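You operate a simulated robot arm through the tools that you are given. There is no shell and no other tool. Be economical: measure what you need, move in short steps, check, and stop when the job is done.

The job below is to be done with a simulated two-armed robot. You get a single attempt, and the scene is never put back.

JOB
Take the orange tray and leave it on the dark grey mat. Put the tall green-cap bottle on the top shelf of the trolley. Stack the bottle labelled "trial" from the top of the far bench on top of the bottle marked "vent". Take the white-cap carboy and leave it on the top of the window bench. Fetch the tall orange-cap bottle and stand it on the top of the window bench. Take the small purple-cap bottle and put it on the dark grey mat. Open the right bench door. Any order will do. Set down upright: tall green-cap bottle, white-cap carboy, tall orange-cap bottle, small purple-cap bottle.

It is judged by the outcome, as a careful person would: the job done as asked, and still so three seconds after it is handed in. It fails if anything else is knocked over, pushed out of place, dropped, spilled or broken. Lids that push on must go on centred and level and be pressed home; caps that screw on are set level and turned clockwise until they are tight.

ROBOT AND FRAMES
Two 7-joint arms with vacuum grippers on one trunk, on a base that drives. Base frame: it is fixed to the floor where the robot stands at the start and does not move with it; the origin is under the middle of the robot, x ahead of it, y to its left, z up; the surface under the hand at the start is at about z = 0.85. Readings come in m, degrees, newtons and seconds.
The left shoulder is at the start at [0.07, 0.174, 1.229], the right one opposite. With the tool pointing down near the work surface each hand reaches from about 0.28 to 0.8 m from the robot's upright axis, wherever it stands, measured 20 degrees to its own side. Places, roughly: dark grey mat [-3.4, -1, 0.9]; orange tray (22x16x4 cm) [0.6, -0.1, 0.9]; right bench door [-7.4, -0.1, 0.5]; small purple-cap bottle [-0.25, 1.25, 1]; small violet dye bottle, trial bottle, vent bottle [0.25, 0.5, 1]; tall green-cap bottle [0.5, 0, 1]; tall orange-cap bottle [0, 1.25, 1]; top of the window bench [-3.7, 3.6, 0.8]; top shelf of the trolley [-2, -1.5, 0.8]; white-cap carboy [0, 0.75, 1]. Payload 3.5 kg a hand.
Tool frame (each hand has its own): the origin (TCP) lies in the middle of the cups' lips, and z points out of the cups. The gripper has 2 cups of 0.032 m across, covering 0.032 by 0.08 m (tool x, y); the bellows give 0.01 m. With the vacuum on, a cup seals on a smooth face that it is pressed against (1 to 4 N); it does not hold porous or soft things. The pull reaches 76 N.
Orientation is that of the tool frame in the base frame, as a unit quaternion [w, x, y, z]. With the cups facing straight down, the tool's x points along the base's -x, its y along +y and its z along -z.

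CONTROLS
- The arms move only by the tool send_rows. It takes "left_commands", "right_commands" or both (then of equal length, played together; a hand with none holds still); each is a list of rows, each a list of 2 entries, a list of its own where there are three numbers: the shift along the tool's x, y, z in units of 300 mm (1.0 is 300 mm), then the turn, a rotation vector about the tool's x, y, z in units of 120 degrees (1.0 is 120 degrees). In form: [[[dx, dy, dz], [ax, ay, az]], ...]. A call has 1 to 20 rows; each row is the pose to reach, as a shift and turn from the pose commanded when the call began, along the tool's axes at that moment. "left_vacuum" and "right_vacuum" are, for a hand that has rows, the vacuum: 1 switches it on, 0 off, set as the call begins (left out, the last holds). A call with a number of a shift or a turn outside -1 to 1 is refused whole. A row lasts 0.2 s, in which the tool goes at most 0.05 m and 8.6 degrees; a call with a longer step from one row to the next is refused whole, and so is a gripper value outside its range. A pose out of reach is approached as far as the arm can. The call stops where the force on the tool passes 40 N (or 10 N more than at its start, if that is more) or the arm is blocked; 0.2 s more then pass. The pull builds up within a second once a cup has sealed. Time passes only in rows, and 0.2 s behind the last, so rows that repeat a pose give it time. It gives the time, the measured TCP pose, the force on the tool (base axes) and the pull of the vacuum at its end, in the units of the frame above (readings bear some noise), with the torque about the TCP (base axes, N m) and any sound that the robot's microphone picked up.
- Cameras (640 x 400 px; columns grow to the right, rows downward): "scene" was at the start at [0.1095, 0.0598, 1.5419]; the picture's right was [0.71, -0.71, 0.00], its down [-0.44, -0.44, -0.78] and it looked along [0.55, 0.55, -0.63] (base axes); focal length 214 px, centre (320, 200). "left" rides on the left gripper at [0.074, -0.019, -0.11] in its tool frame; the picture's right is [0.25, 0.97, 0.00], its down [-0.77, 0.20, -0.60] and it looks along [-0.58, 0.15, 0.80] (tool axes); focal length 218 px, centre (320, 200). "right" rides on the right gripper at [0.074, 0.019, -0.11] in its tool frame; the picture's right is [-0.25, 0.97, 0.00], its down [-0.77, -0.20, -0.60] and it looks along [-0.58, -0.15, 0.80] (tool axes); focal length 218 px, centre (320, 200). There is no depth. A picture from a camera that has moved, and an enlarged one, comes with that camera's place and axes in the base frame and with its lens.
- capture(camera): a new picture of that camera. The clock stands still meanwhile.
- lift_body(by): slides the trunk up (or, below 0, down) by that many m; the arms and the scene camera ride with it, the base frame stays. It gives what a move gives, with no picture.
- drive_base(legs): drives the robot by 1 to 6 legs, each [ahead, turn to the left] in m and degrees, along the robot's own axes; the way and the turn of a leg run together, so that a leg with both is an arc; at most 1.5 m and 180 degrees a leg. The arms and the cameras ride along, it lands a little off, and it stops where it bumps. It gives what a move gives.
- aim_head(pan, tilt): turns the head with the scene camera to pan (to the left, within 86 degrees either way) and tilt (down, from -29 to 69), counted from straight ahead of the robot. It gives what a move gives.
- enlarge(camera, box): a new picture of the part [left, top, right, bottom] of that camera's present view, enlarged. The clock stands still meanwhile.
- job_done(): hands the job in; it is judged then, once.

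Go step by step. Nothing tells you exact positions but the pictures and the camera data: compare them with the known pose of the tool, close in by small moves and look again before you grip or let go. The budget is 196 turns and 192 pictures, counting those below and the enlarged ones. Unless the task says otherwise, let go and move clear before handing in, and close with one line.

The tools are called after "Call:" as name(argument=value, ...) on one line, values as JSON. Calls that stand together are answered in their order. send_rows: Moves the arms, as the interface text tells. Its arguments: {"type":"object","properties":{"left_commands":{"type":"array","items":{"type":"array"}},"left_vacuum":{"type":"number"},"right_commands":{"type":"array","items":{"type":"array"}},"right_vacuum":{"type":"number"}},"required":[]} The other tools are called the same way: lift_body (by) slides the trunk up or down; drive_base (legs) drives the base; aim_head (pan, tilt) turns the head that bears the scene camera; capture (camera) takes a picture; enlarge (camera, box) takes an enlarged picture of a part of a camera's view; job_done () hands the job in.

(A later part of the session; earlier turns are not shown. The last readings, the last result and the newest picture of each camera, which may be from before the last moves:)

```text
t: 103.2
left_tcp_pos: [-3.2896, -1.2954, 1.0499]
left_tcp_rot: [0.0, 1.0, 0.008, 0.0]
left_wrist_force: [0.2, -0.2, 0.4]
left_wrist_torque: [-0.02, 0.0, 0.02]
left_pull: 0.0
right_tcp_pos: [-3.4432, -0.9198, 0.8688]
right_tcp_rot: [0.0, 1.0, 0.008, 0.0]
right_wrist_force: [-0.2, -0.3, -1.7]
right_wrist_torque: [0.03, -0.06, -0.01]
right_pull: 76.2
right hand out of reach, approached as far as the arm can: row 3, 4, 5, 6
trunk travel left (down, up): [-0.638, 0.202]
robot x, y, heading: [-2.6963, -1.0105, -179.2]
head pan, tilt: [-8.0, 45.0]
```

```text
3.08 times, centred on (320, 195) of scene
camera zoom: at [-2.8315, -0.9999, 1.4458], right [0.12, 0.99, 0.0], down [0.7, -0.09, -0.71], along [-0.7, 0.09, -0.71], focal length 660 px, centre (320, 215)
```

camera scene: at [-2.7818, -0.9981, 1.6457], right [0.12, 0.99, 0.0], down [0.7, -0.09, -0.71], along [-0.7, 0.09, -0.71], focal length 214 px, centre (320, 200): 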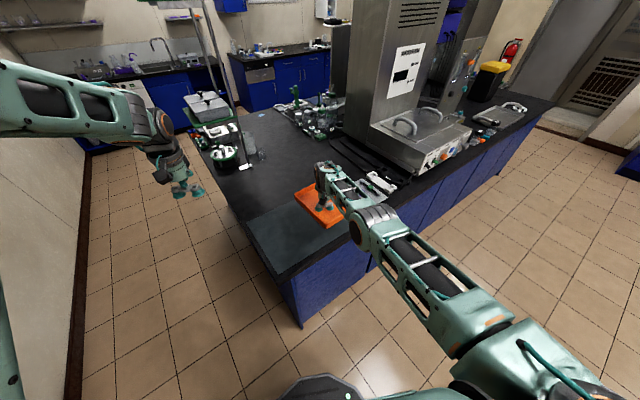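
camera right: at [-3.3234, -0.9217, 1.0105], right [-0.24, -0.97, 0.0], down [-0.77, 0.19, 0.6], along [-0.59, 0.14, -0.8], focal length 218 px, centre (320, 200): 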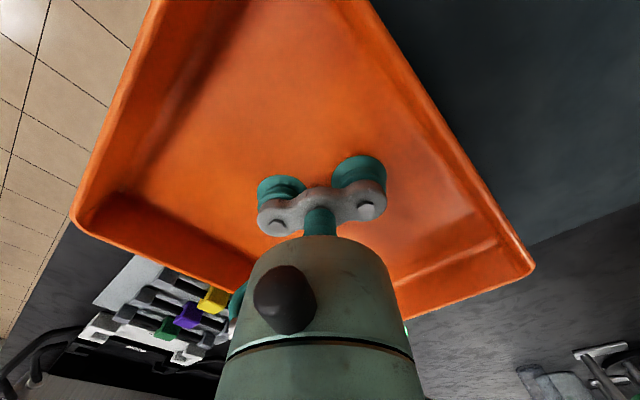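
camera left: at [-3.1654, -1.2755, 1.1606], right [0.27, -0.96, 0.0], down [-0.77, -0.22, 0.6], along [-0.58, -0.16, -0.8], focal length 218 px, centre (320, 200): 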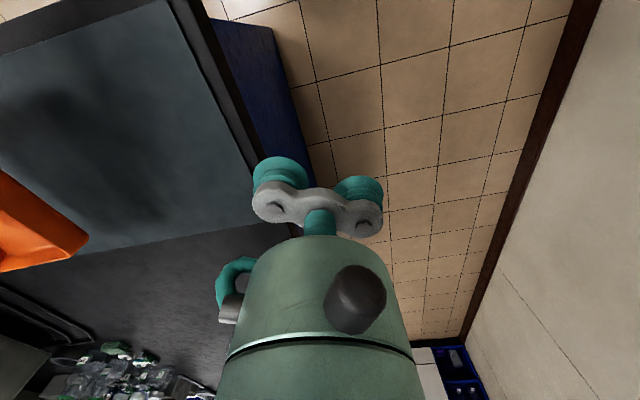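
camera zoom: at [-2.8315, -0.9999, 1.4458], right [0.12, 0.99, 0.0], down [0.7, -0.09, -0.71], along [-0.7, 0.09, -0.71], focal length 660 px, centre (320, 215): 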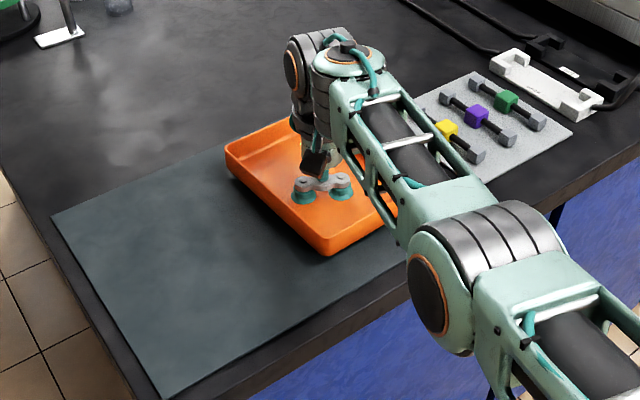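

Call:
send_rows(right_commands=[[[0, 0, 0.015], [0, 0, 0]], [[0, 0, 0.03], [0, 0, 0]], [[0, 0, 0.03], [0, 0, 0]]])

Call:
enlarge(camera="scene", box=[260, 130, 380, 220])

```text
t: 104.0
left_tcp_pos: [-3.2901, -1.2951, 1.0512]
left_tcp_rot: [-0.001, 1.0, 0.008, 0.001]
left_wrist_force: [0.1, -0.4, -0.2]
left_wrist_torque: [-0.01, -0.01, 0.02]
left_pull: 0.0
right_tcp_pos: [-3.4424, -0.9211, 0.8603]
right_tcp_rot: [0.0, 1.0, 0.008, 0.001]
right_wrist_force: [0.0, 0.7, -1.1]
right_wrist_torque: [0.07, 0.24, -0.11]
right_pull: 75.6
trunk travel left (down, up): [-0.638, 0.202]
robot x, y, heading: [-2.698, -1.0074, -178.9]
head pan, tilt: [-8.0, 45.0]
```

```text
4.44 times, centred on (320, 175) of scene
camera zoom: at [-2.8315, -0.9998, 1.4458], right [0.12, 0.99, 0.0], down [0.7, -0.09, -0.71], along [-0.7, 0.09, -0.71], focal length 953 px, centre (320, 311)
```

zoom: 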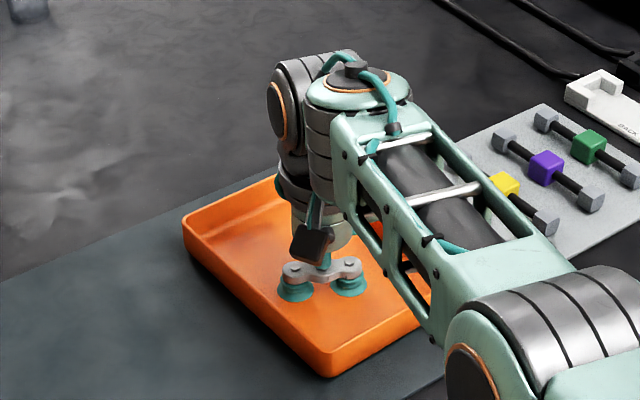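

Contact is beginning (torque change). Press a little more, then release and lift.

Call:
send_rows(right_commands=[[[0, 0, 0.007], [0, 0, 0]], [[0, 0, 0.01], [0, 0, 0]], [[0, 0, 0.01], [0, 0, 0]]])

Call:
send_rows(right_commands=[[[0, 0, 0], [0, 0, 0]], [[0, 0, 0], [0, 0, 0]], [[0, 0, 0], [0, 0, 0]], [[0, 0, 0], [0, 0, 0]], [[0, 0, -0.01], [0, 0, 0]], [[0, 0, -0.04], [0, 0, 0]], [[0, 0, -0.1], [0, 0, 0]], [[0, 0, -0.2], [0, 0, 0]], [[0, 0, -0.35], [0, 0, 0]], [[0.05, 0, -0.5], [0, 0, 0]], [[0.15, 0, -0.6], [0, 0, 0]], [[0.25, 0, -0.7], [0, 0, 0]], [[0.35, 0, -0.8], [0, 0, 0]]], right_vacuum=0)

Call:
enlarge(camera="scene", box=[200, 120, 440, 270])

```text
t: 104.8
left_tcp_pos: [-3.2891, -1.2951, 1.0513]
left_tcp_rot: [0.0, 1.0, 0.008, 0.001]
left_wrist_force: [0.3, 0.2, 0.1]
left_wrist_torque: [-0.01, 0.03, 0.0]
left_pull: 0.1
right_tcp_pos: [-3.4418, -0.9206, 0.8585]
right_tcp_rot: [0.0, 1.0, 0.008, -0.001]
right_wrist_force: [-2.6, 2.7, 0.9]
right_wrist_torque: [0.03, 0.51, -0.29]
right_pull: 75.7
trunk travel left (down, up): [-0.638, 0.202]
robot x, y, heading: [-2.7005, -1.0089, -179.2]
head pan, tilt: [-8.0, 45.0]
```

```text
t: 107.6
left_tcp_pos: [-3.2875, -1.2964, 1.0517]
left_tcp_rot: [-0.002, 1.0, 0.007, 0.0]
left_wrist_force: [-0.3, 0.7, -0.6]
left_wrist_torque: [0.02, 0.02, 0.03]
left_pull: 0.1
right_tcp_pos: [-3.3352, -0.9201, 1.1022]
right_tcp_rot: [0.0, 1.0, 0.009, -0.002]
right_wrist_force: [0.8, 0.5, 0.0]
right_wrist_torque: [0.05, 0.03, -0.01]
right_pull: 0.1
trunk travel left (down, up): [-0.638, 0.202]
robot x, y, heading: [-2.702, -1.0077, -179.0]
head pan, tilt: [-8.0, 45.0]
```

```text
2.67 times, centred on (320, 195) of scene
camera zoom: at [-2.8289, -1.0001, 1.446], right [0.12, 0.99, 0.0], down [0.7, -0.09, -0.71], along [-0.7, 0.09, -0.71], focal length 572 px, centre (320, 213)
```

zoom: 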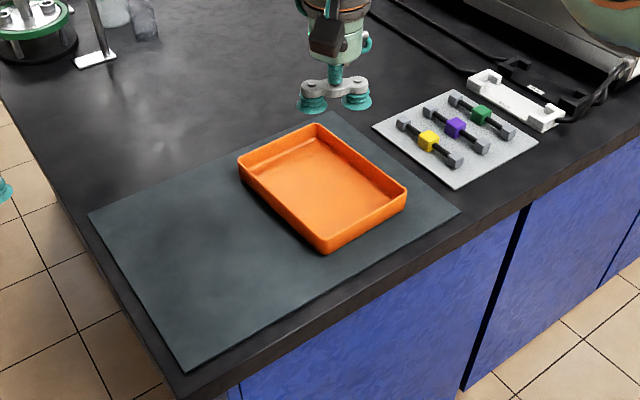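

Tray is well placed on the mat. Now raise the trunk, back away between island and trolley, and turn around toward the far bench.

Call:
lift_body(by=0.2)

Call:
drive_base(legs=[[0, 26], [-0.65, 0]])

Call:
drive_base(legs=[[0, -148]])

Call:
aim_head(pan=0, tilt=25)

Call:
capture(camera="scene")

```text
t: 109.7
left_tcp_pos: [-3.2889, -1.2957, 1.25]
left_tcp_rot: [-0.001, 1.0, 0.008, 0.002]
left_wrist_force: [0.1, -0.1, -0.1]
left_wrist_torque: [0.01, 0.04, -0.03]
left_pull: 0.1
right_tcp_pos: [-3.3382, -0.9207, 1.2989]
right_tcp_rot: [0.0, 1.0, 0.009, 0.001]
right_wrist_force: [-1.3, -0.5, -0.1]
right_wrist_torque: [0.02, 0.0, 0.05]
right_pull: 0.0
trunk travel left (down, up): [-0.838, 0.002]
robot x, y, heading: [-2.6971, -1.0106, -179.2]
head pan, tilt: [-8.0, 45.0]
```

```text
t: 114.6
left_tcp_pos: [-2.5454, -1.2389, 1.2505]
left_tcp_rot: [-0.002, 0.974, 0.226, 0.002]
left_wrist_force: [-0.9, -0.8, 0.0]
left_wrist_torque: [0.02, -0.02, 0.0]
left_pull: 0.1
right_tcp_pos: [-2.7471, -0.9184, 1.2991]
right_tcp_rot: [-0.001, 0.974, 0.226, 0.001]
right_wrist_force: [0.8, -0.2, 0.0]
right_wrist_torque: [0.02, -0.01, 0.03]
right_pull: 0.1
trunk travel left (down, up): [-0.838, 0.002]
robot x, y, heading: [-2.1291, -0.7266, -153.7]
head pan, tilt: [-8.0, 45.0]
```

```text
t: 121.1
left_tcp_pos: [-2.0419, -0.0749, 1.2503]
left_tcp_rot: [0.0, -0.477, 0.879, -0.002]
left_wrist_force: [-0.1, 0.1, -0.3]
left_wrist_torque: [-0.02, 0.0, 0.0]
left_pull: 0.0
right_tcp_pos: [-1.7033, -0.2433, 1.2989]
right_tcp_rot: [-0.001, -0.478, 0.878, -0.001]
right_wrist_force: [-0.5, 0.0, -0.2]
right_wrist_torque: [-0.02, 0.0, 0.04]
right_pull: 0.0
trunk travel left (down, up): [-0.838, 0.002]
robot x, y, heading: [-2.1318, -0.7269, 56.8]
head pan, tilt: [-8.0, 45.0]
```

```text
t: 122.0
left_tcp_pos: [-2.0421, -0.0751, 1.2514]
left_tcp_rot: [0.0, -0.477, 0.879, -0.002]
left_wrist_force: [-0.3, 0.0, -0.3]
left_wrist_torque: [-0.02, 0.03, -0.02]
left_pull: 0.1
right_tcp_pos: [-1.7026, -0.2447, 1.2985]
right_tcp_rot: [-0.001, -0.477, 0.879, -0.001]
right_wrist_force: [-0.5, -0.9, 0.0]
right_wrist_torque: [-0.01, 0.01, 0.0]
right_pull: 0.1
trunk travel left (down, up): [-0.838, 0.002]
robot x, y, heading: [-2.1328, -0.7232, 56.8]
head pan, tilt: [0.0, 25.0]
```

```text
129 pictures are left
camera scene: at [-2.0557, -0.6078, 1.6763], right [0.84, -0.55, 0.0], down [-0.23, -0.35, -0.91], along [0.49, 0.76, -0.42], focal length 214 px, centre (320, 200)
```

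scene: 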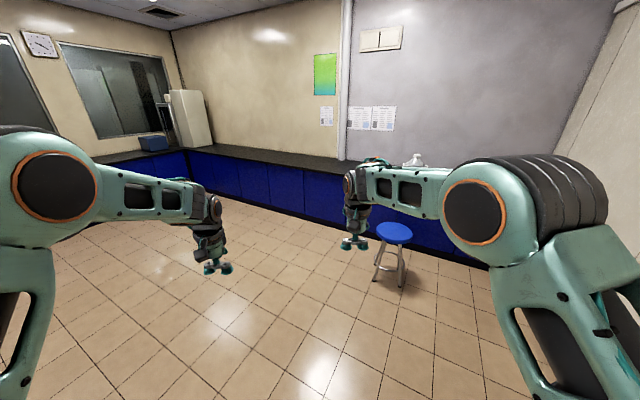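

Path is clear; stool is at ~(-0.57, 0.40). Drive around it to the bench spot near (-0.62, 1.0).

Call:
drive_base(legs=[[0, 7], [1.0, 0], [0.87, 0], [0, -55], [0.4, 0]])

Call:
aim_head(pan=0, tilt=40)

Call:
capture(camera="scene")

```text
t: 136.3
left_tcp_pos: [-0.4405, 1.4183, 1.2503]
left_tcp_rot: [0.0, -0.097, 0.995, -0.002]
left_wrist_force: [0.0, -0.4, 0.8]
left_wrist_torque: [0.01, 0.01, 0.0]
left_pull: 0.1
right_tcp_pos: [-0.3258, 1.0574, 1.2995]
right_tcp_rot: [0.001, -0.096, 0.995, 0.0]
right_wrist_force: [-0.8, 0.4, 0.0]
right_wrist_torque: [0.0, -0.03, -0.02]
right_pull: 0.1
trunk travel left (down, up): [-0.838, 0.002]
robot x, y, heading: [-0.9678, 1.0332, 11.1]
head pan, tilt: [0.0, 25.0]
```

```text
t: 137.1
left_tcp_pos: [-0.4385, 1.4203, 1.2509]
left_tcp_rot: [-0.002, -0.097, 0.995, -0.002]
left_wrist_force: [-0.5, -0.3, -0.5]
left_wrist_torque: [-0.02, 0.0, 0.0]
left_pull: 0.1
right_tcp_pos: [-0.3244, 1.0582, 1.2995]
right_tcp_rot: [0.001, -0.097, 0.995, 0.0]
right_wrist_force: [1.3, -0.3, 0.7]
right_wrist_torque: [-0.02, 0.0, -0.03]
right_pull: 0.2
trunk travel left (down, up): [-0.838, 0.002]
robot x, y, heading: [-0.9689, 1.0322, 10.9]
head pan, tilt: [0.0, 40.0]
```

```text
128 pictures are left
camera scene: at [-0.8367, 1.0567, 1.653], right [0.19, -0.98, 0.0], down [-0.63, -0.12, -0.77], along [0.75, 0.15, -0.64], focal length 214 px, centre (320, 200)
```

scene: 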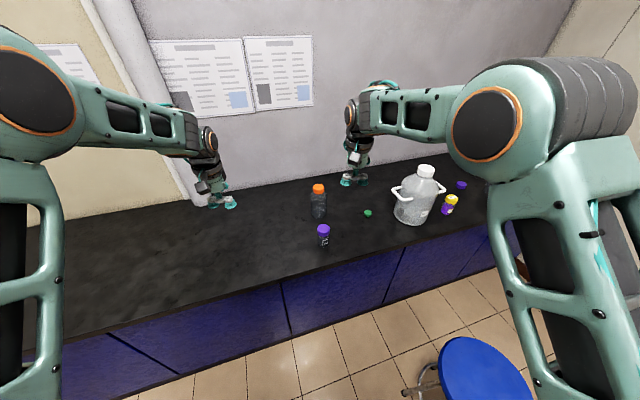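

Call:
enlarge(camera="scene", box=[290, 150, 490, 270])

```text
3.20 times, centred on (390, 210) of scene
camera zoom: at [-0.8367, 1.0567, 1.653], right [0.19, -0.98, 0.0], down [-0.63, -0.12, -0.77], along [0.75, 0.15, -0.64], focal length 686 px, centre (96, 168)
```

zoom: 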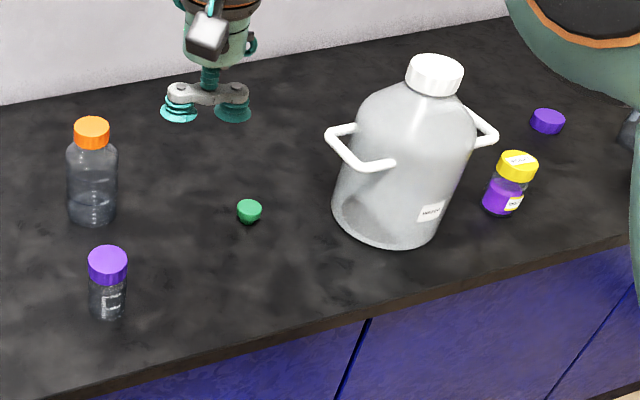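

Positions: carboy cap ~(0.03, 0.76, 1.16), orange cap ~(0, 1.225, 1.02), purple cap ~(-0.21, 1.17, 0.95). Move closer.

Call:
drive_base(legs=[[0, -16], [0.37, 0], [0, 20]])

Call:
aim_head(pan=-10, tilt=50)

Call:
capture(camera="scene")

Call:
capture(camera="right")

Call:
capture(camera="left")

```text
t: 141.5
left_tcp_pos: [-0.0932, 1.4209, 1.2507]
left_tcp_rot: [-0.002, -0.13, 0.991, -0.001]
left_wrist_force: [0.8, -1.3, 0.7]
left_wrist_torque: [0.0, -0.02, -0.02]
left_pull: 0.1
right_tcp_pos: [0.0456, 1.0673, 1.2996]
right_tcp_rot: [0.0, -0.132, 0.991, 0.002]
right_wrist_force: [-0.6, -0.1, -0.1]
right_wrist_torque: [-0.02, 0.0, 0.01]
right_pull: 0.0
trunk travel left (down, up): [-0.838, 0.002]
robot x, y, heading: [-0.5957, 1.001, 15.1]
head pan, tilt: [0.0, 40.0]
```

```text
t: 142.2
left_tcp_pos: [-0.0926, 1.4212, 1.2501]
left_tcp_rot: [0.0, -0.131, 0.991, -0.001]
left_wrist_force: [0.4, 0.0, 0.7]
left_wrist_torque: [-0.03, -0.01, -0.04]
left_pull: 0.1
right_tcp_pos: [0.0442, 1.0695, 1.2995]
right_tcp_rot: [0.0, -0.132, 0.991, -0.001]
right_wrist_force: [-0.1, -0.1, 0.7]
right_wrist_torque: [0.01, -0.02, -0.03]
right_pull: 0.1
trunk travel left (down, up): [-0.838, 0.002]
robot x, y, heading: [-0.594, 0.9976, 15.0]
head pan, tilt: [-10.0, 50.0]
```

```text
126 pictures are left
camera scene: at [-0.472, 1.017, 1.6389], right [0.09, -1.0, 0.0], down [-0.76, -0.07, -0.64], along [0.64, 0.06, -0.77], focal length 214 px, centre (320, 200)
```

scene: 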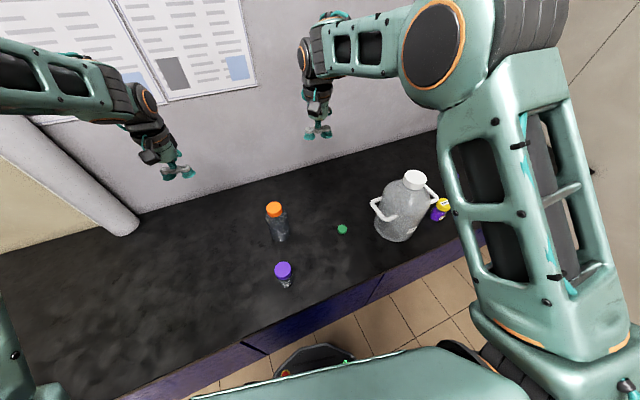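

```text
125 pictures are left
camera right: at [-0.0306, 1.0673, 1.4092], right [-0.01, 1.0, 0.0], down [0.8, 0.01, 0.6], along [0.6, 0.0, -0.8], focal length 218 px, centre (320, 200)
```

right: 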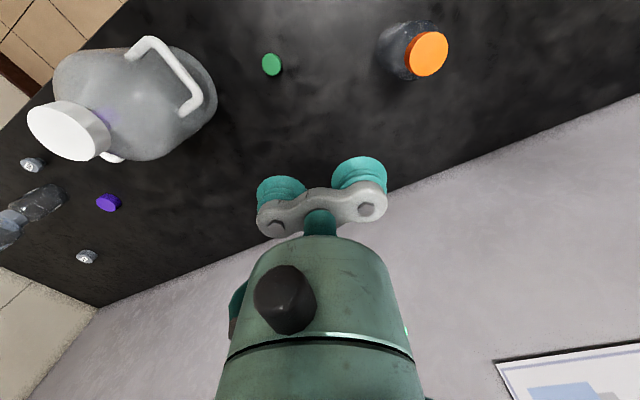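

```text
124 pictures are left
camera left: at [-0.1583, 1.384, 1.3609], right [-0.5, 0.87, 0.0], down [0.69, 0.4, 0.6], along [0.52, 0.3, -0.8], focal length 218 px, centre (320, 200)
```

left: 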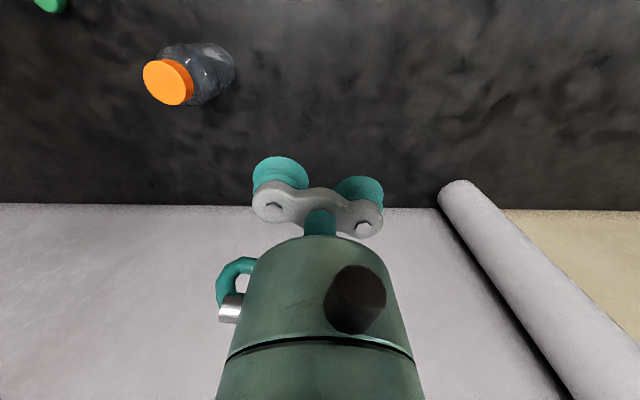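

Move left hand above the orange cap, and right hand above the carboy cap for a close look.

Call:
send_rows(left_commands=[[[-0.01, -0.08, 0], [0, 0, 0]], [[-0.025, -0.16, 0], [0, 0, 0]], [[-0.04, -0.25, 0], [0, 0, 0]], [[-0.055, -0.34, 0.05], [0, 0, 0]], [[-0.07, -0.43, 0.1], [0, 0, 0]], [[-0.085, -0.52, 0.2], [0, 0, 0]], [[-0.103, -0.625, 0.3], [0, 0, 0]], [[-0.103, -0.625, 0.42], [0, 0, 0]], [[-0.103, -0.625, 0.54], [0, 0, 0]], [[-0.103, -0.625, 0.6], [0, 0, 0]]], right_commands=[[[0.025, -0.11, 0], [0, 0, 0]], [[0.05, -0.22, 0], [0, 0, 0]], [[0.075, -0.33, 0], [0, 0, 0]], [[0.1, -0.44, 0], [0, 0, 0]], [[0.125, -0.55, 0], [0, 0, 0]], [[0.15, -0.66, 0], [0, 0, 0]], [[0.175, -0.77, 0], [0, 0, 0]], [[0.2, -0.89, 0], [0, 0, 0]], [[0.238, -1.0, 0.1], [0, 0, 0]], [[0.238, -1.0, 0.2], [0, 0, 0]]])

Call:
capture(camera="right")

Call:
capture(camera="left")

```text
t: 144.4
left_tcp_pos: [-0.0136, 1.2459, 1.0708]
left_tcp_rot: [-0.003, -0.131, 0.991, -0.001]
left_wrist_force: [-0.7, 0.0, 0.3]
left_wrist_torque: [-0.03, -0.01, 0.0]
left_pull: 0.1
right_tcp_pos: [0.0566, 0.757, 1.2369]
right_tcp_rot: [0.0, -0.132, 0.991, 0.001]
right_wrist_force: [1.0, 0.1, 0.0]
right_wrist_torque: [0.02, 0.01, -0.01]
right_pull: 0.0
trunk travel left (down, up): [-0.838, 0.002]
robot x, y, heading: [-0.595, 1.0, 14.8]
head pan, tilt: [-10.0, 50.0]
```

```text
123 pictures are left
camera right: at [-0.0185, 0.7562, 1.3476], right [-0.01, 1.0, 0.0], down [0.8, 0.01, 0.6], along [0.6, 0.0, -0.8], focal length 218 px, centre (320, 200)
```

right: 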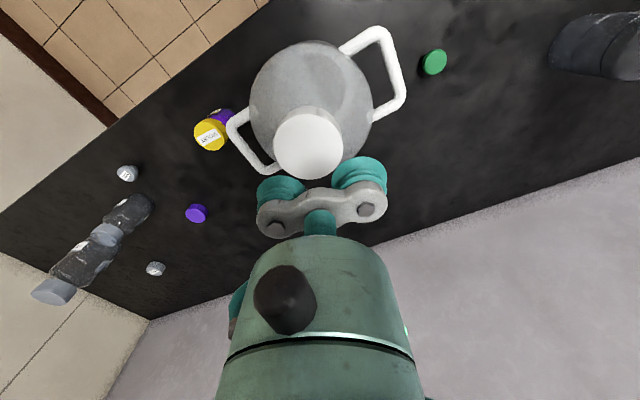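

```text
122 pictures are left
camera left: at [-0.0785, 1.2078, 1.181], right [-0.5, 0.87, 0.0], down [0.69, 0.4, 0.6], along [0.52, 0.3, -0.8], focal length 218 px, centre (320, 200)
```

left: 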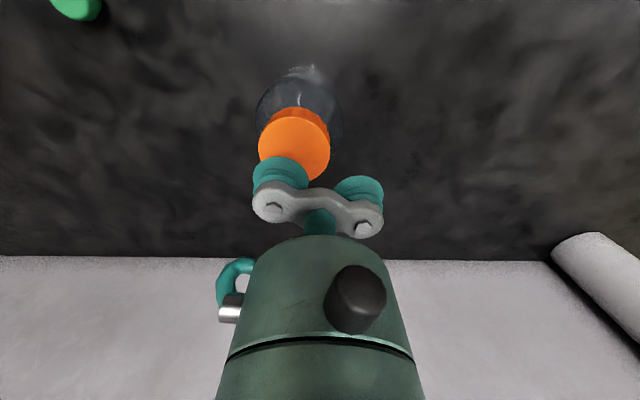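

Both well aligned. Lower: left to the orange cap with vacuum, right toward the carboy cap.

Call:
send_rows(left_commands=[[[-0.005, 0.005, 0.06], [0, 0, 0]], [[-0.005, 0.005, 0.12], [0, 0, 0]], [[-0.005, 0.005, 0.15], [0, 0, 0]], [[-0.005, 0.005, 0.165], [0, 0, 0]], [[-0.005, 0.005, 0.178], [0, 0, 0]], [[-0.005, 0.005, 0.186], [0, 0, 0]], [[-0.005, 0.005, 0.186], [0, 0, 0]], [[-0.005, 0.005, 0.186], [0, 0, 0]]], left_vacuum=1, right_commands=[[[-0.017, 0.04, 0.08], [0, 0, 0]], [[-0.017, 0.04, 0.15], [0, 0, 0]], [[-0.017, 0.04, 0.2], [0, 0, 0]], [[-0.017, 0.04, 0.24], [0, 0, 0]], [[-0.017, 0.04, 0.27], [0, 0, 0]], [[-0.017, 0.04, 0.285], [0, 0, 0]], [[-0.017, 0.04, 0.295], [0, 0, 0]], [[-0.017, 0.04, 0.295], [0, 0, 0]]], right_vacuum=1)

Call:
capture(camera="right")

```text
t: 146.2
left_tcp_pos: [-0.0163, 1.2492, 1.0178]
left_tcp_rot: [0.001, -0.131, 0.991, 0.0]
left_wrist_force: [6.7, 3.1, 27.4]
left_wrist_torque: [-1.09, -0.35, 0.14]
left_pull: 37.6
right_tcp_pos: [0.0548, 0.7723, 1.1511]
right_tcp_rot: [0.001, -0.131, 0.991, 0.001]
right_wrist_force: [-1.0, -0.1, 0.5]
right_wrist_torque: [0.03, 0.01, 0.01]
right_pull: 0.0
trunk travel left (down, up): [-0.838, 0.002]
robot x, y, heading: [-0.5949, 0.9934, 15.2]
head pan, tilt: [-10.0, 50.0]
```

```text
121 pictures are left
camera right: at [-0.0215, 0.7707, 1.2618], right [-0.01, 1.0, 0.0], down [0.8, 0.01, 0.61], along [0.61, 0.01, -0.8], focal length 218 px, centre (320, 200)
```

right: 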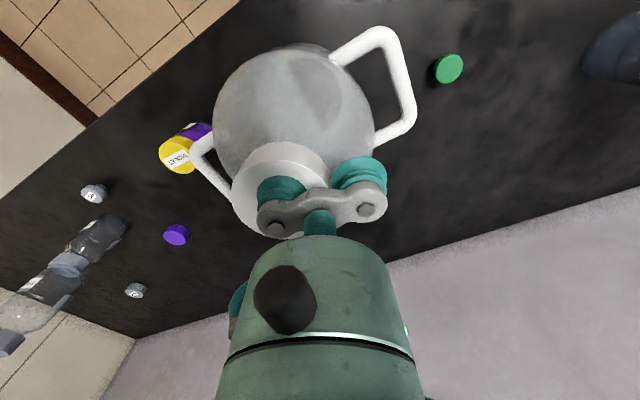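

Left has the orange bottle. Right cup is centred on the carboy cap; press down a little more.

Call:
send_rows(right_commands=[[[0, 0.008, 0.01], [0, 0, 0]], [[0, 0.008, 0.02], [0, 0, 0]], [[0, 0.008, 0.03], [0, 0, 0]], [[0, 0.008, 0.03], [0, 0, 0]], [[0, 0.008, 0.03], [0, 0, 0]], [[0, 0.008, 0.03], [0, 0, 0]]])

```text
t: 147.6
left_tcp_pos: [-0.0168, 1.2494, 1.0175]
left_tcp_rot: [0.0, -0.131, 0.991, -0.002]
left_wrist_force: [4.6, 0.7, 18.4]
left_wrist_torque: [-0.89, -0.27, 0.05]
left_pull: 37.8
right_tcp_pos: [0.053, 0.7759, 1.1444]
right_tcp_rot: [0.001, -0.132, 0.991, 0.0]
right_wrist_force: [-3.7, 1.4, 10.7]
right_wrist_torque: [-1.21, -0.22, -0.11]
right_pull: 37.9
trunk travel left (down, up): [-0.838, 0.002]
robot x, y, heading: [-0.5962, 0.9982, 15.1]
head pan, tilt: [-10.0, 50.0]
```

Sealed on the carboy. Lift it slowly a few cm and check the load; lift the orange too.

Call:
send_rows(left_commands=[[[0, 0, -0.02], [0, 0, 0]], [[0, 0, -0.05], [0, 0, 0]], [[0, 0, -0.1], [0, 0, 0]], [[0, 0, -0.15], [0, 0, 0]], [[0, 0, -0.2], [0, 0, 0]]], right_commands=[[[0, 0, -0.02], [0, 0, 0]], [[0, 0, -0.04], [0, 0, 0]], [[0, 0, -0.06], [0, 0, 0]], [[0, 0, -0.08], [0, 0, 0]], [[0, 0, -0.1], [0, 0, 0]]])

Call:
capture(camera="scene")

```text
t: 148.8
left_tcp_pos: [-0.0147, 1.2487, 1.0756]
left_tcp_rot: [-0.002, -0.13, 0.991, -0.001]
left_wrist_force: [-0.4, 0.3, -3.4]
left_wrist_torque: [-0.75, -0.2, 0.0]
left_pull: 37.6
right_tcp_pos: [0.0563, 0.7756, 1.1711]
right_tcp_rot: [0.0, -0.131, 0.991, 0.001]
right_wrist_force: [0.0, -0.8, -3.5]
right_wrist_torque: [-0.76, -0.18, -0.04]
right_pull: 37.9
trunk travel left (down, up): [-0.838, 0.002]
robot x, y, heading: [-0.5945, 0.9952, 15.2]
head pan, tilt: [-10.0, 50.0]
```

```text
120 pictures are left
camera scene: at [-0.472, 1.0168, 1.6388], right [0.09, -1.0, 0.0], down [-0.76, -0.07, -0.64], along [0.64, 0.06, -0.77], focal length 214 px, centre (320, 200)
```

scene: 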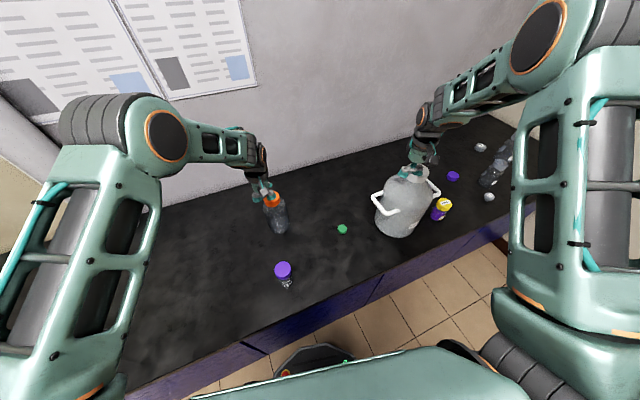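

Light load, both held. Raise both high and reverse away from the bench.

Call:
send_rows(left_commands=[[[0, 0, -0.12], [0, 0, 0]], [[0, 0, -0.24], [0, 0, 0]], [[0, 0, -0.36], [0, 0, 0]], [[0, 0, -0.48], [0, 0, 0]], [[0, 0, -0.6], [0, 0, 0]], [[0, 0, -0.7], [0, 0, 0]], [[0, 0, -0.7], [0, 0, 0]]], right_commands=[[[0, 0, -0.12], [0, 0, 0]], [[0, 0, -0.24], [0, 0, 0]], [[0, 0, -0.36], [0, 0, 0]], [[0, 0, -0.48], [0, 0, 0]], [[0, 0, -0.6], [0, 0, 0]], [[0, 0, -0.64], [0, 0, 0]], [[0, 0, -0.64], [0, 0, 0]]])

Call:
capture(camera="scene")

Call:
drive_base(legs=[[-0.7, 0]])

Call:
drive_base(legs=[[0, 107]])

Call:
aim_head(pan=0, tilt=20)

Call:
capture(camera="scene")

```text
t: 150.4
left_tcp_pos: [-0.0129, 1.252, 1.2886]
left_tcp_rot: [-0.001, -0.13, 0.991, -0.001]
left_wrist_force: [0.0, 0.2, -2.7]
left_wrist_torque: [-0.8, -0.24, 0.01]
left_pull: 37.6
right_tcp_pos: [0.0556, 0.7754, 1.3637]
right_tcp_rot: [-0.001, -0.131, 0.991, 0.0]
right_wrist_force: [0.1, 0.5, -3.3]
right_wrist_torque: [-0.74, -0.17, -0.05]
right_pull: 37.5
trunk travel left (down, up): [-0.838, 0.002]
robot x, y, heading: [-0.5984, 0.998, 14.8]
head pan, tilt: [-10.0, 50.0]
```

```text
119 pictures are left
camera scene: at [-0.4693, 1.0168, 1.6386], right [0.09, -1.0, 0.0], down [-0.76, -0.07, -0.64], along [0.64, 0.06, -0.77], focal length 214 px, centre (320, 200)
```

scene: 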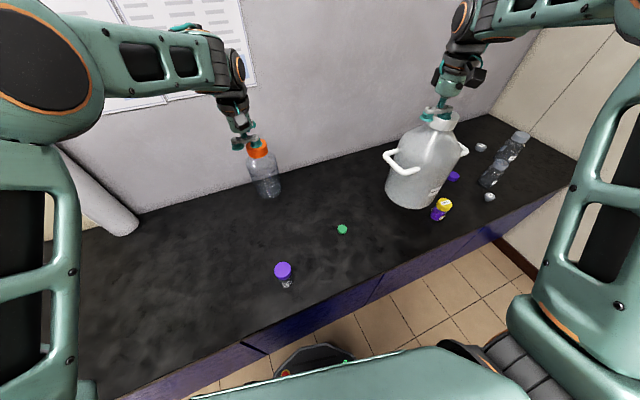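

```text
t: 154.2
left_tcp_pos: [-0.6788, 1.068, 1.2863]
left_tcp_rot: [-0.002, -0.122, 0.993, -0.001]
left_wrist_force: [-0.8, 0.6, -3.7]
left_wrist_torque: [-0.77, -0.2, 0.0]
left_pull: 37.7
right_tcp_pos: [-0.6196, 0.5926, 1.3622]
right_tcp_rot: [-0.001, -0.123, 0.992, -0.001]
right_wrist_force: [0.8, -0.7, -4.1]
right_wrist_torque: [-0.75, -0.17, 0.0]
right_pull: 37.5
trunk travel left (down, up): [-0.838, 0.002]
robot x, y, heading: [-1.2684, 0.8208, 14.4]
head pan, tilt: [-10.0, 50.0]
```

```text
t: 159.2
left_tcp_pos: [-1.6753, 1.3094, 1.2884]
left_tcp_rot: [0.0, 0.873, -0.488, 0.002]
left_wrist_force: [-0.2, -0.1, -4.2]
left_wrist_torque: [0.42, -0.67, 0.05]
left_pull: 38.2
right_tcp_pos: [-1.2391, 1.5098, 1.3623]
right_tcp_rot: [0.0, 0.874, -0.487, 0.0]
right_wrist_force: [0.3, 0.7, -3.7]
right_wrist_torque: [0.38, -0.72, -0.02]
right_pull: 37.8
trunk travel left (down, up): [-0.838, 0.002]
robot x, y, heading: [-1.2652, 0.8218, 121.7]
head pan, tilt: [-10.0, 50.0]
```

```text
t: 160.1
left_tcp_pos: [-1.6748, 1.3089, 1.2874]
left_tcp_rot: [0.0, 0.873, -0.488, 0.003]
left_wrist_force: [-0.8, -0.5, -3.0]
left_wrist_torque: [0.41, -0.68, 0.01]
left_pull: 37.4
right_tcp_pos: [-1.2393, 1.5093, 1.3628]
right_tcp_rot: [0.0, 0.873, -0.488, 0.0]
right_wrist_force: [1.0, -0.3, -3.9]
right_wrist_torque: [0.41, -0.69, -0.04]
right_pull: 37.1
trunk travel left (down, up): [-0.838, 0.002]
robot x, y, heading: [-1.2659, 0.8182, 121.9]
head pan, tilt: [0.0, 20.0]
```

```text
118 pictures are left
camera scene: at [-1.3433, 0.9451, 1.6843], right [0.85, 0.52, 0.0], down [0.18, -0.29, -0.94], along [-0.49, 0.8, -0.34], focal length 214 px, centre (320, 200)
```

scene: 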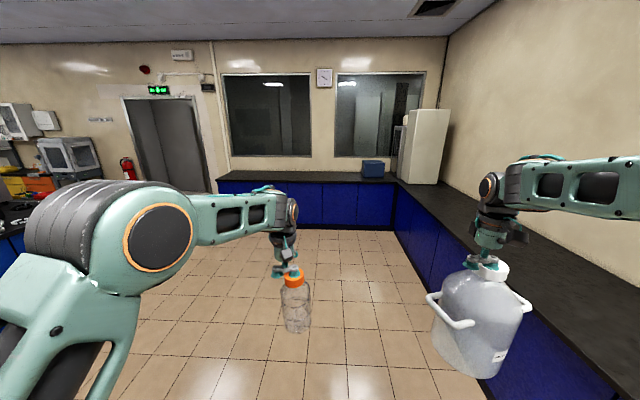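

Call:
enlarge(camera="scene", box=[200, 130, 460, 260])

```text
2.46 times, centred on (330, 195) of scene
camera zoom: at [-1.3433, 0.9451, 1.6843], right [0.85, 0.52, 0.0], down [0.18, -0.29, -0.94], along [-0.49, 0.8, -0.34], focal length 528 px, centre (295, 212)
```

zoom: 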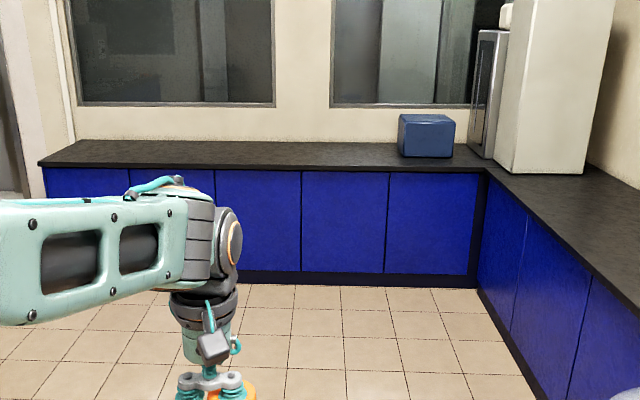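

Window bench is mostly empty; front edge midpoint ~(-2.95, 3.6). Drive ahead.

Call:
drive_base(legs=[[1.3, 0], [1.2, 0]])

Call:
aim_head(pan=0, tilt=40)

Call:
capture(camera="scene")

```text
t: 172.1
left_tcp_pos: [-2.988, 3.3812, 1.2889]
left_tcp_rot: [0.0, 0.873, -0.487, 0.002]
left_wrist_force: [1.5, 0.2, -3.3]
left_wrist_torque: [0.39, -0.58, -0.03]
left_pull: 37.7
right_tcp_pos: [-2.5519, 3.5816, 1.3639]
right_tcp_rot: [-0.001, 0.874, -0.487, 0.0]
right_wrist_force: [-0.3, -0.1, -4.6]
right_wrist_torque: [0.42, -0.7, -0.02]
right_pull: 38.0
trunk travel left (down, up): [-0.838, 0.002]
robot x, y, heading: [-2.5792, 2.8975, 121.8]
head pan, tilt: [0.0, 20.0]
```

```text
t: 172.9
left_tcp_pos: [-2.9876, 3.3824, 1.2874]
left_tcp_rot: [0.001, 0.873, -0.487, 0.002]
left_wrist_force: [-0.9, 0.3, -3.4]
left_wrist_torque: [0.35, -0.58, 0.01]
left_pull: 38.4
right_tcp_pos: [-2.5511, 3.5826, 1.363]
right_tcp_rot: [0.0, 0.874, -0.486, 0.001]
right_wrist_force: [0.3, 0.6, -3.5]
right_wrist_torque: [0.44, -0.68, -0.04]
right_pull: 37.8
trunk travel left (down, up): [-0.838, 0.002]
robot x, y, heading: [-2.5785, 2.8955, 122.0]
head pan, tilt: [0.0, 40.0]
```

```text
116 pictures are left
camera scene: at [-2.6503, 3.0118, 1.653], right [0.85, 0.53, 0.0], down [0.34, -0.55, -0.77], along [-0.4, 0.65, -0.64], focal length 214 px, centre (320, 200)
```

scene: 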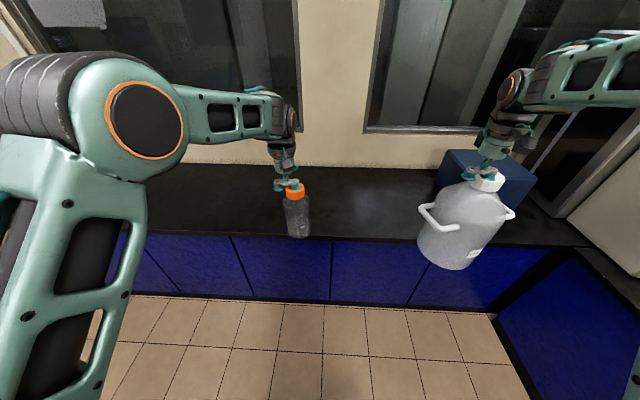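

Call:
drive_base(legs=[[0.42, 0]])

Call:
capture(camera="scene")

```text
t: 175.6
left_tcp_pos: [-3.2115, 3.7506, 1.2894]
left_tcp_rot: [0.0, 0.872, -0.489, 0.001]
left_wrist_force: [0.1, 0.4, -3.3]
left_wrist_torque: [0.33, -0.55, -0.02]
left_pull: 38.0
right_tcp_pos: [-2.7753, 3.9504, 1.364]
right_tcp_rot: [0.0, 0.873, -0.489, 0.0]
right_wrist_force: [0.1, 0.1, -2.4]
right_wrist_torque: [0.39, -0.72, -0.02]
right_pull: 37.7
trunk travel left (down, up): [-0.838, 0.002]
robot x, y, heading: [-2.8043, 3.2647, 121.4]
head pan, tilt: [0.0, 40.0]
```

```text
115 pictures are left
camera scene: at [-2.876, 3.3795, 1.6532], right [0.85, 0.52, 0.0], down [0.34, -0.55, -0.77], along [-0.4, 0.65, -0.64], focal length 214 px, centre (320, 200)
```

scene: 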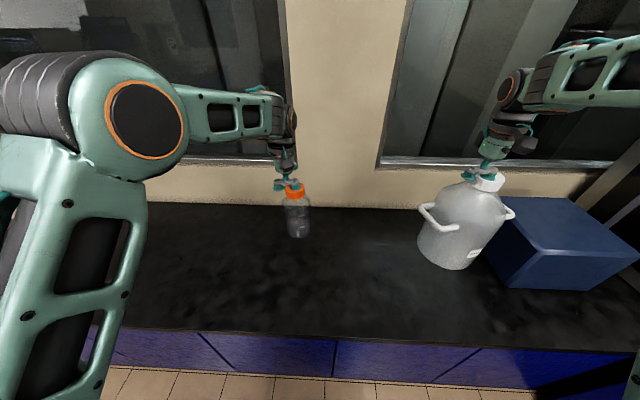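

Lower both: orange straight down, carboy shifted left ~19 cm away from the blue box, to just above the surface.

Call:
send_rows(left_commands=[[[0, 0, 0.1], [0, 0, 0]], [[0, 0, 0.2], [0, 0, 0]], [[0, 0, 0.3], [0, 0, 0]], [[0, 0, 0.4], [0, 0, 0]], [[0, 0, 0.5], [0, 0, 0]], [[0, 0, 0.6], [0, 0, 0]], [[0, 0, 0.7], [0, 0, 0]], [[0, 0, 0.78], [0, 0, 0]], [[0, 0, 0.8], [0, 0, 0]], [[0, 0, 0.8], [0, 0, 0]], [[0, 0, 0.8], [0, 0, 0]]], right_commands=[[[0, 0.1, 0], [0, 0, 0]], [[0, 0.2, 0], [0, 0, 0]], [[0, 0.3, 0], [0, 0, 0]], [[-0.01, 0.4, 0], [0, 0, 0]], [[-0.02, 0.5, 0], [0, 0, 0]], [[-0.02, 0.58, 0.05], [0, 0, 0]], [[-0.02, 0.62, 0.15], [0, 0, 0]], [[-0.02, 0.63, 0.28], [0, 0, 0]], [[-0.02, 0.63, 0.41], [0, 0, 0]], [[-0.02, 0.63, 0.52], [0, 0, 0]], [[-0.02, 0.63, 0.52], [0, 0, 0]]])

Call:
capture(camera="scene")

```text
t: 178.0
left_tcp_pos: [-3.2128, 3.7518, 1.0486]
left_tcp_rot: [0.0, 0.872, -0.489, 0.001]
left_wrist_force: [0.1, 0.4, -3.0]
left_wrist_torque: [0.35, -0.59, -0.01]
left_pull: 38.1
right_tcp_pos: [-2.9394, 3.8567, 1.2064]
right_tcp_rot: [0.0, 0.873, -0.488, 0.0]
right_wrist_force: [1.0, 0.8, -4.2]
right_wrist_torque: [0.41, -0.72, 0.01]
right_pull: 37.5
trunk travel left (down, up): [-0.838, 0.002]
robot x, y, heading: [-2.8034, 3.2667, 121.6]
head pan, tilt: [0.0, 40.0]
```

```text
114 pictures are left
camera scene: at [-2.8773, 3.3809, 1.653], right [0.85, 0.52, 0.0], down [0.34, -0.55, -0.77], along [-0.4, 0.65, -0.64], focal length 214 px, centre (320, 200)
```

scene: 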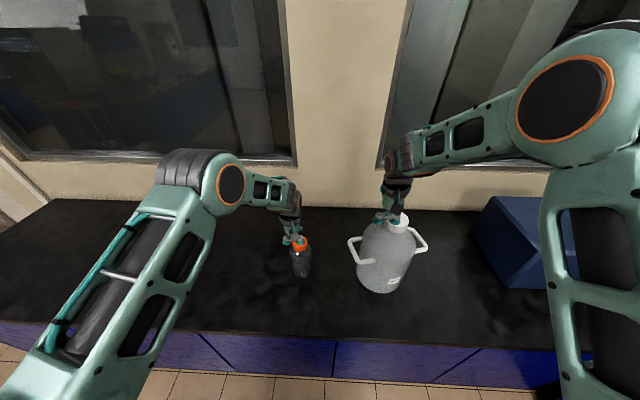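

Call:
send_rows(left_commands=[[[0, 0, 0.03], [0, 0, 0]], [[0, 0, 0.06], [0, 0, 0]], [[0, 0, 0.08], [0, 0, 0]], [[0, 0, 0.09], [0, 0, 0]], [[0, 0, 0.097], [0, 0, 0]], [[0, 0, 0.097], [0, 0, 0]]], right_commands=[[[0, 0, 0.05], [0, 0, 0]], [[0, 0, 0.1], [0, 0, 0]], [[0, 0, 0.14], [0, 0, 0]], [[0, 0, 0.17], [0, 0, 0]], [[0, 0, 0.19], [0, 0, 0]], [[0, 0, 0.19], [0, 0, 0]]])

```text
t: 179.4
left_tcp_pos: [-3.211, 3.7514, 1.021]
left_tcp_rot: [-0.001, 0.873, -0.488, -0.001]
left_wrist_force: [-3.2, 4.6, 27.4]
left_wrist_torque: [0.67, -0.86, 0.17]
left_pull: 38.1
right_tcp_pos: [-2.9372, 3.8564, 1.1538]
right_tcp_rot: [-0.001, 0.873, -0.488, -0.001]
right_wrist_force: [-0.4, -0.3, -4.7]
right_wrist_torque: [0.39, -0.71, -0.03]
right_pull: 37.5
trunk travel left (down, up): [-0.838, 0.002]
robot x, y, heading: [-2.8045, 3.2659, 121.5]
head pan, tilt: [0.0, 40.0]
```

Orange is standing. Release it and continue lowering the carboy gently.

Call:
send_rows(left_commands=[[[0, 0, -0.01], [0, 0, 0]], [[0, 0, -0.01], [0, 0, 0]], [[0, 0, -0.01], [0, 0, 0]], [[0, 0, -0.01], [0, 0, 0]], [[0, 0, -0.015], [0, 0, 0]], [[0, 0, -0.06], [0, 0, 0]], [[0, 0, -0.15], [0, 0, 0]], [[0, 0, -0.25], [0, 0, 0]]], left_vacuum=0, right_commands=[[[0, 0, 0.01], [0, 0, 0]], [[0, 0, 0.02], [0, 0, 0]], [[0, 0, 0.025], [0, 0, 0]], [[0, 0, 0.025], [0, 0, 0]], [[0, 0, 0.025], [0, 0, 0]], [[0, 0, 0.025], [0, 0, 0]], [[0, 0, 0.025], [0, 0, 0]], [[0, 0, 0.025], [0, 0, 0]]])

Call:
enlarge(camera="scene", box=[250, 180, 450, 310])

```text
t: 181.2
left_tcp_pos: [-3.2138, 3.7475, 1.0948]
left_tcp_rot: [-0.001, 0.872, -0.489, 0.002]
left_wrist_force: [0.2, -0.5, 0.4]
left_wrist_torque: [0.0, 0.0, 0.04]
left_pull: 0.1
right_tcp_pos: [-2.9393, 3.8551, 1.1452]
right_tcp_rot: [-0.001, 0.872, -0.489, -0.001]
right_wrist_force: [-2.2, -3.1, 12.9]
right_wrist_torque: [0.75, -0.93, 0.03]
right_pull: 38.0
trunk travel left (down, up): [-0.838, 0.002]
robot x, y, heading: [-2.8036, 3.2662, 121.7]
head pan, tilt: [0.0, 40.0]
```

```text
3.08 times, centred on (350, 245) of scene
camera zoom: at [-2.877, 3.3773, 1.6532], right [0.85, 0.52, 0.0], down [0.34, -0.55, -0.77], along [-0.4, 0.65, -0.64], focal length 660 px, centre (228, 62)
```

zoom: 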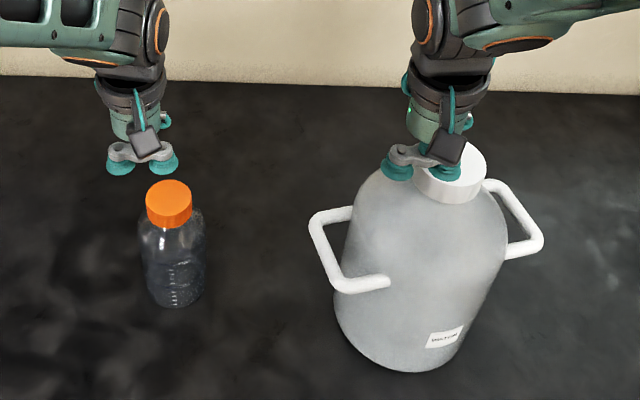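

Carboy is in contact; release it and rise. Left goes up too.

Call:
send_rows(left_commands=[[[0, 0, -0.1], [0, 0, 0]], [[0, 0, -0.2], [0, 0, 0]], [[0, 0, -0.3], [0, 0, 0]], [[0, 0, -0.4], [0, 0, 0]], [[0, 0, -0.5], [0, 0, 0]], [[0, 0, -0.5], [0, 0, 0]], [[0, 0, -0.5], [0, 0, 0]], [[0, 0, -0.5], [0, 0, 0]], [[0, 0, -0.5], [0, 0, 0]], [[0, 0, -0.5], [0, 0, 0]]], right_commands=[[[0, 0, -0.005], [0, 0, 0]], [[0, 0, -0.005], [0, 0, 0]], [[0, 0, -0.005], [0, 0, 0]], [[0, 0, -0.005], [0, 0, 0]], [[0, 0, -0.01], [0, 0, 0]], [[0, 0, -0.05], [0, 0, 0]], [[0, 0, -0.15], [0, 0, 0]], [[0, 0, -0.3], [0, 0, 0]], [[0, 0, -0.45], [0, 0, 0]], [[0, 0, -0.55], [0, 0, 0]]], right_vacuum=0)

Call:
capture(camera="scene")

```text
t: 183.4
left_tcp_pos: [-3.2127, 3.7517, 1.242]
left_tcp_rot: [0.0, 0.872, -0.49, 0.002]
left_wrist_force: [0.0, -0.5, -0.6]
left_wrist_torque: [0.0, 0.01, 0.0]
left_pull: 0.2
right_tcp_pos: [-2.94, 3.8582, 1.3091]
right_tcp_rot: [0.0, 0.872, -0.489, 0.0]
right_wrist_force: [-0.1, 0.1, 0.3]
right_wrist_torque: [0.07, 0.01, -0.04]
right_pull: 0.0
trunk travel left (down, up): [-0.838, 0.002]
robot x, y, heading: [-2.81, 3.2667, 121.3]
head pan, tilt: [0.0, 40.0]
```

```text
112 pictures are left
camera scene: at [-2.8768, 3.3804, 1.653], right [0.85, 0.52, 0.0], down [0.34, -0.55, -0.77], along [-0.4, 0.65, -0.64], focal length 214 px, centre (320, 200)
```

scene: 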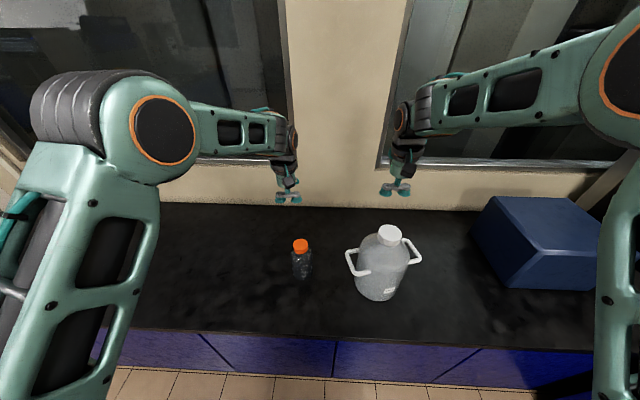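

Both placed upright. Now reverse, turn and return for the purple-cap bottle.

Call:
drive_base(legs=[[-0.6, 0], [0, -163], [1.2, 0]])

Call:
aim_head(pan=10, tilt=30)

Call:
capture(camera="scene")

```text
t: 199.2
left_tcp_pos: [-1.0094, 1.6435, 1.2425]
left_tcp_rot: [-0.001, 0.34, 0.94, 0.0]
left_wrist_force: [-0.1, -0.7, 0.7]
left_wrist_torque: [0.01, -0.01, 0.03]
left_pull: 0.0
right_tcp_pos: [-1.2329, 1.4561, 1.3086]
right_tcp_rot: [0.0, 0.34, 0.941, 0.0]
right_wrist_force: [-0.6, 0.2, -0.4]
right_wrist_torque: [0.02, -0.01, -0.02]
right_pull: 0.1
trunk travel left (down, up): [-0.838, 0.002]
robot x, y, heading: [-1.5474, 1.9709, -39.8]
head pan, tilt: [0.0, 40.0]
```

```text
t: 199.9
left_tcp_pos: [-1.0085, 1.6434, 1.2418]
left_tcp_rot: [-0.002, 0.341, 0.94, -0.001]
left_wrist_force: [-0.6, -0.1, 0.9]
left_wrist_torque: [0.02, 0.03, 0.0]
left_pull: 0.1
right_tcp_pos: [-1.2328, 1.4547, 1.3088]
right_tcp_rot: [0.0, 0.34, 0.94, 0.001]
right_wrist_force: [0.0, 0.1, 0.2]
right_wrist_torque: [-0.02, 0.03, 0.03]
right_pull: 0.0
trunk travel left (down, up): [-0.838, 0.002]
robot x, y, heading: [-1.5511, 1.9717, -40.0]
head pan, tilt: [10.0, 30.0]
```

```text
111 pictures are left
camera scene: at [-1.4345, 1.8938, 1.6683], right [-0.5, -0.87, 0.0], down [-0.43, 0.25, -0.87], along [0.75, -0.43, -0.5], focal length 214 px, centre (320, 200)
```

scene: 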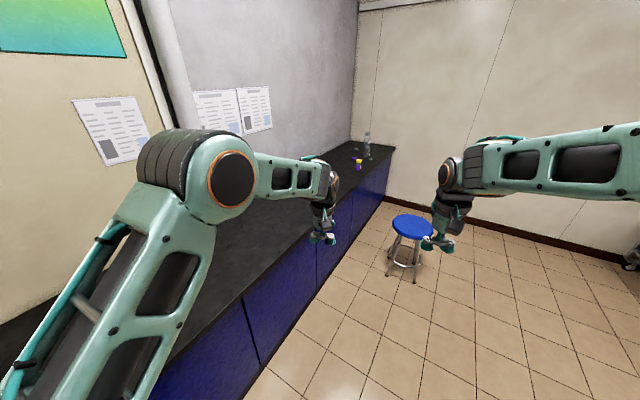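

Call:
drive_base(legs=[[0, -6.5], [1.15, 0], [0, 56]])

Call:
aim_head(pan=5, tilt=50)

Call:
capture(camera="scene")

Call:
capture(camera="left")

```text
t: 208.8
left_tcp_pos: [-0.1579, 1.3716, 1.2417]
left_tcp_rot: [-0.002, -0.099, 0.995, -0.001]
left_wrist_force: [-0.4, -0.2, -0.3]
left_wrist_torque: [-0.01, -0.04, -0.01]
left_pull: 0.0
right_tcp_pos: [-0.1515, 1.0795, 1.3088]
right_tcp_rot: [0.0, -0.1, 0.995, -0.001]
right_wrist_force: [-0.4, 0.0, -0.2]
right_wrist_torque: [0.0, 0.01, 0.0]
right_pull: 0.0
trunk travel left (down, up): [-0.838, 0.002]
robot x, y, heading: [-0.7529, 1.1568, 11.4]
head pan, tilt: [10.0, 30.0]
```

```text
t: 209.6
left_tcp_pos: [-0.1572, 1.3729, 1.2427]
left_tcp_rot: [-0.002, -0.099, 0.995, -0.001]
left_wrist_force: [-0.1, -0.8, 0.2]
left_wrist_torque: [-0.01, 0.02, -0.02]
left_pull: 0.1
right_tcp_pos: [-0.1508, 1.0793, 1.3093]
right_tcp_rot: [0.0, -0.1, 0.995, 0.001]
right_wrist_force: [-0.9, 0.1, -0.2]
right_wrist_torque: [0.02, -0.01, -0.03]
right_pull: 0.0
trunk travel left (down, up): [-0.838, 0.002]
robot x, y, heading: [-0.7501, 1.1533, 11.5]
head pan, tilt: [5.0, 50.0]
```

```text
110 pictures are left
camera scene: at [-0.6314, 1.1871, 1.6389], right [0.28, -0.96, 0.0], down [-0.73, -0.22, -0.64], along [0.62, 0.18, -0.77], focal length 214 px, centre (320, 200)
```

scene: 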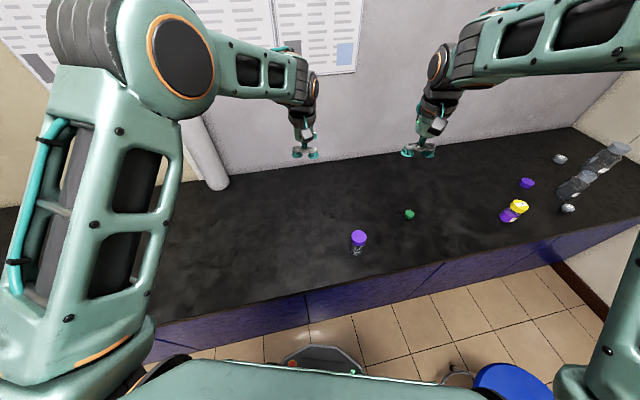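

```text
109 pictures are left
camera left: at [-0.2245, 1.3394, 1.3525], right [-0.44, 0.9, 0.0], down [0.72, 0.35, 0.6], along [0.54, 0.26, -0.8], focal length 218 px, centre (320, 200)
```

left: 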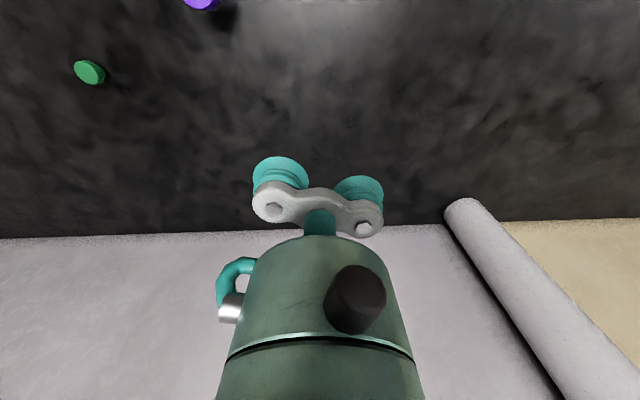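

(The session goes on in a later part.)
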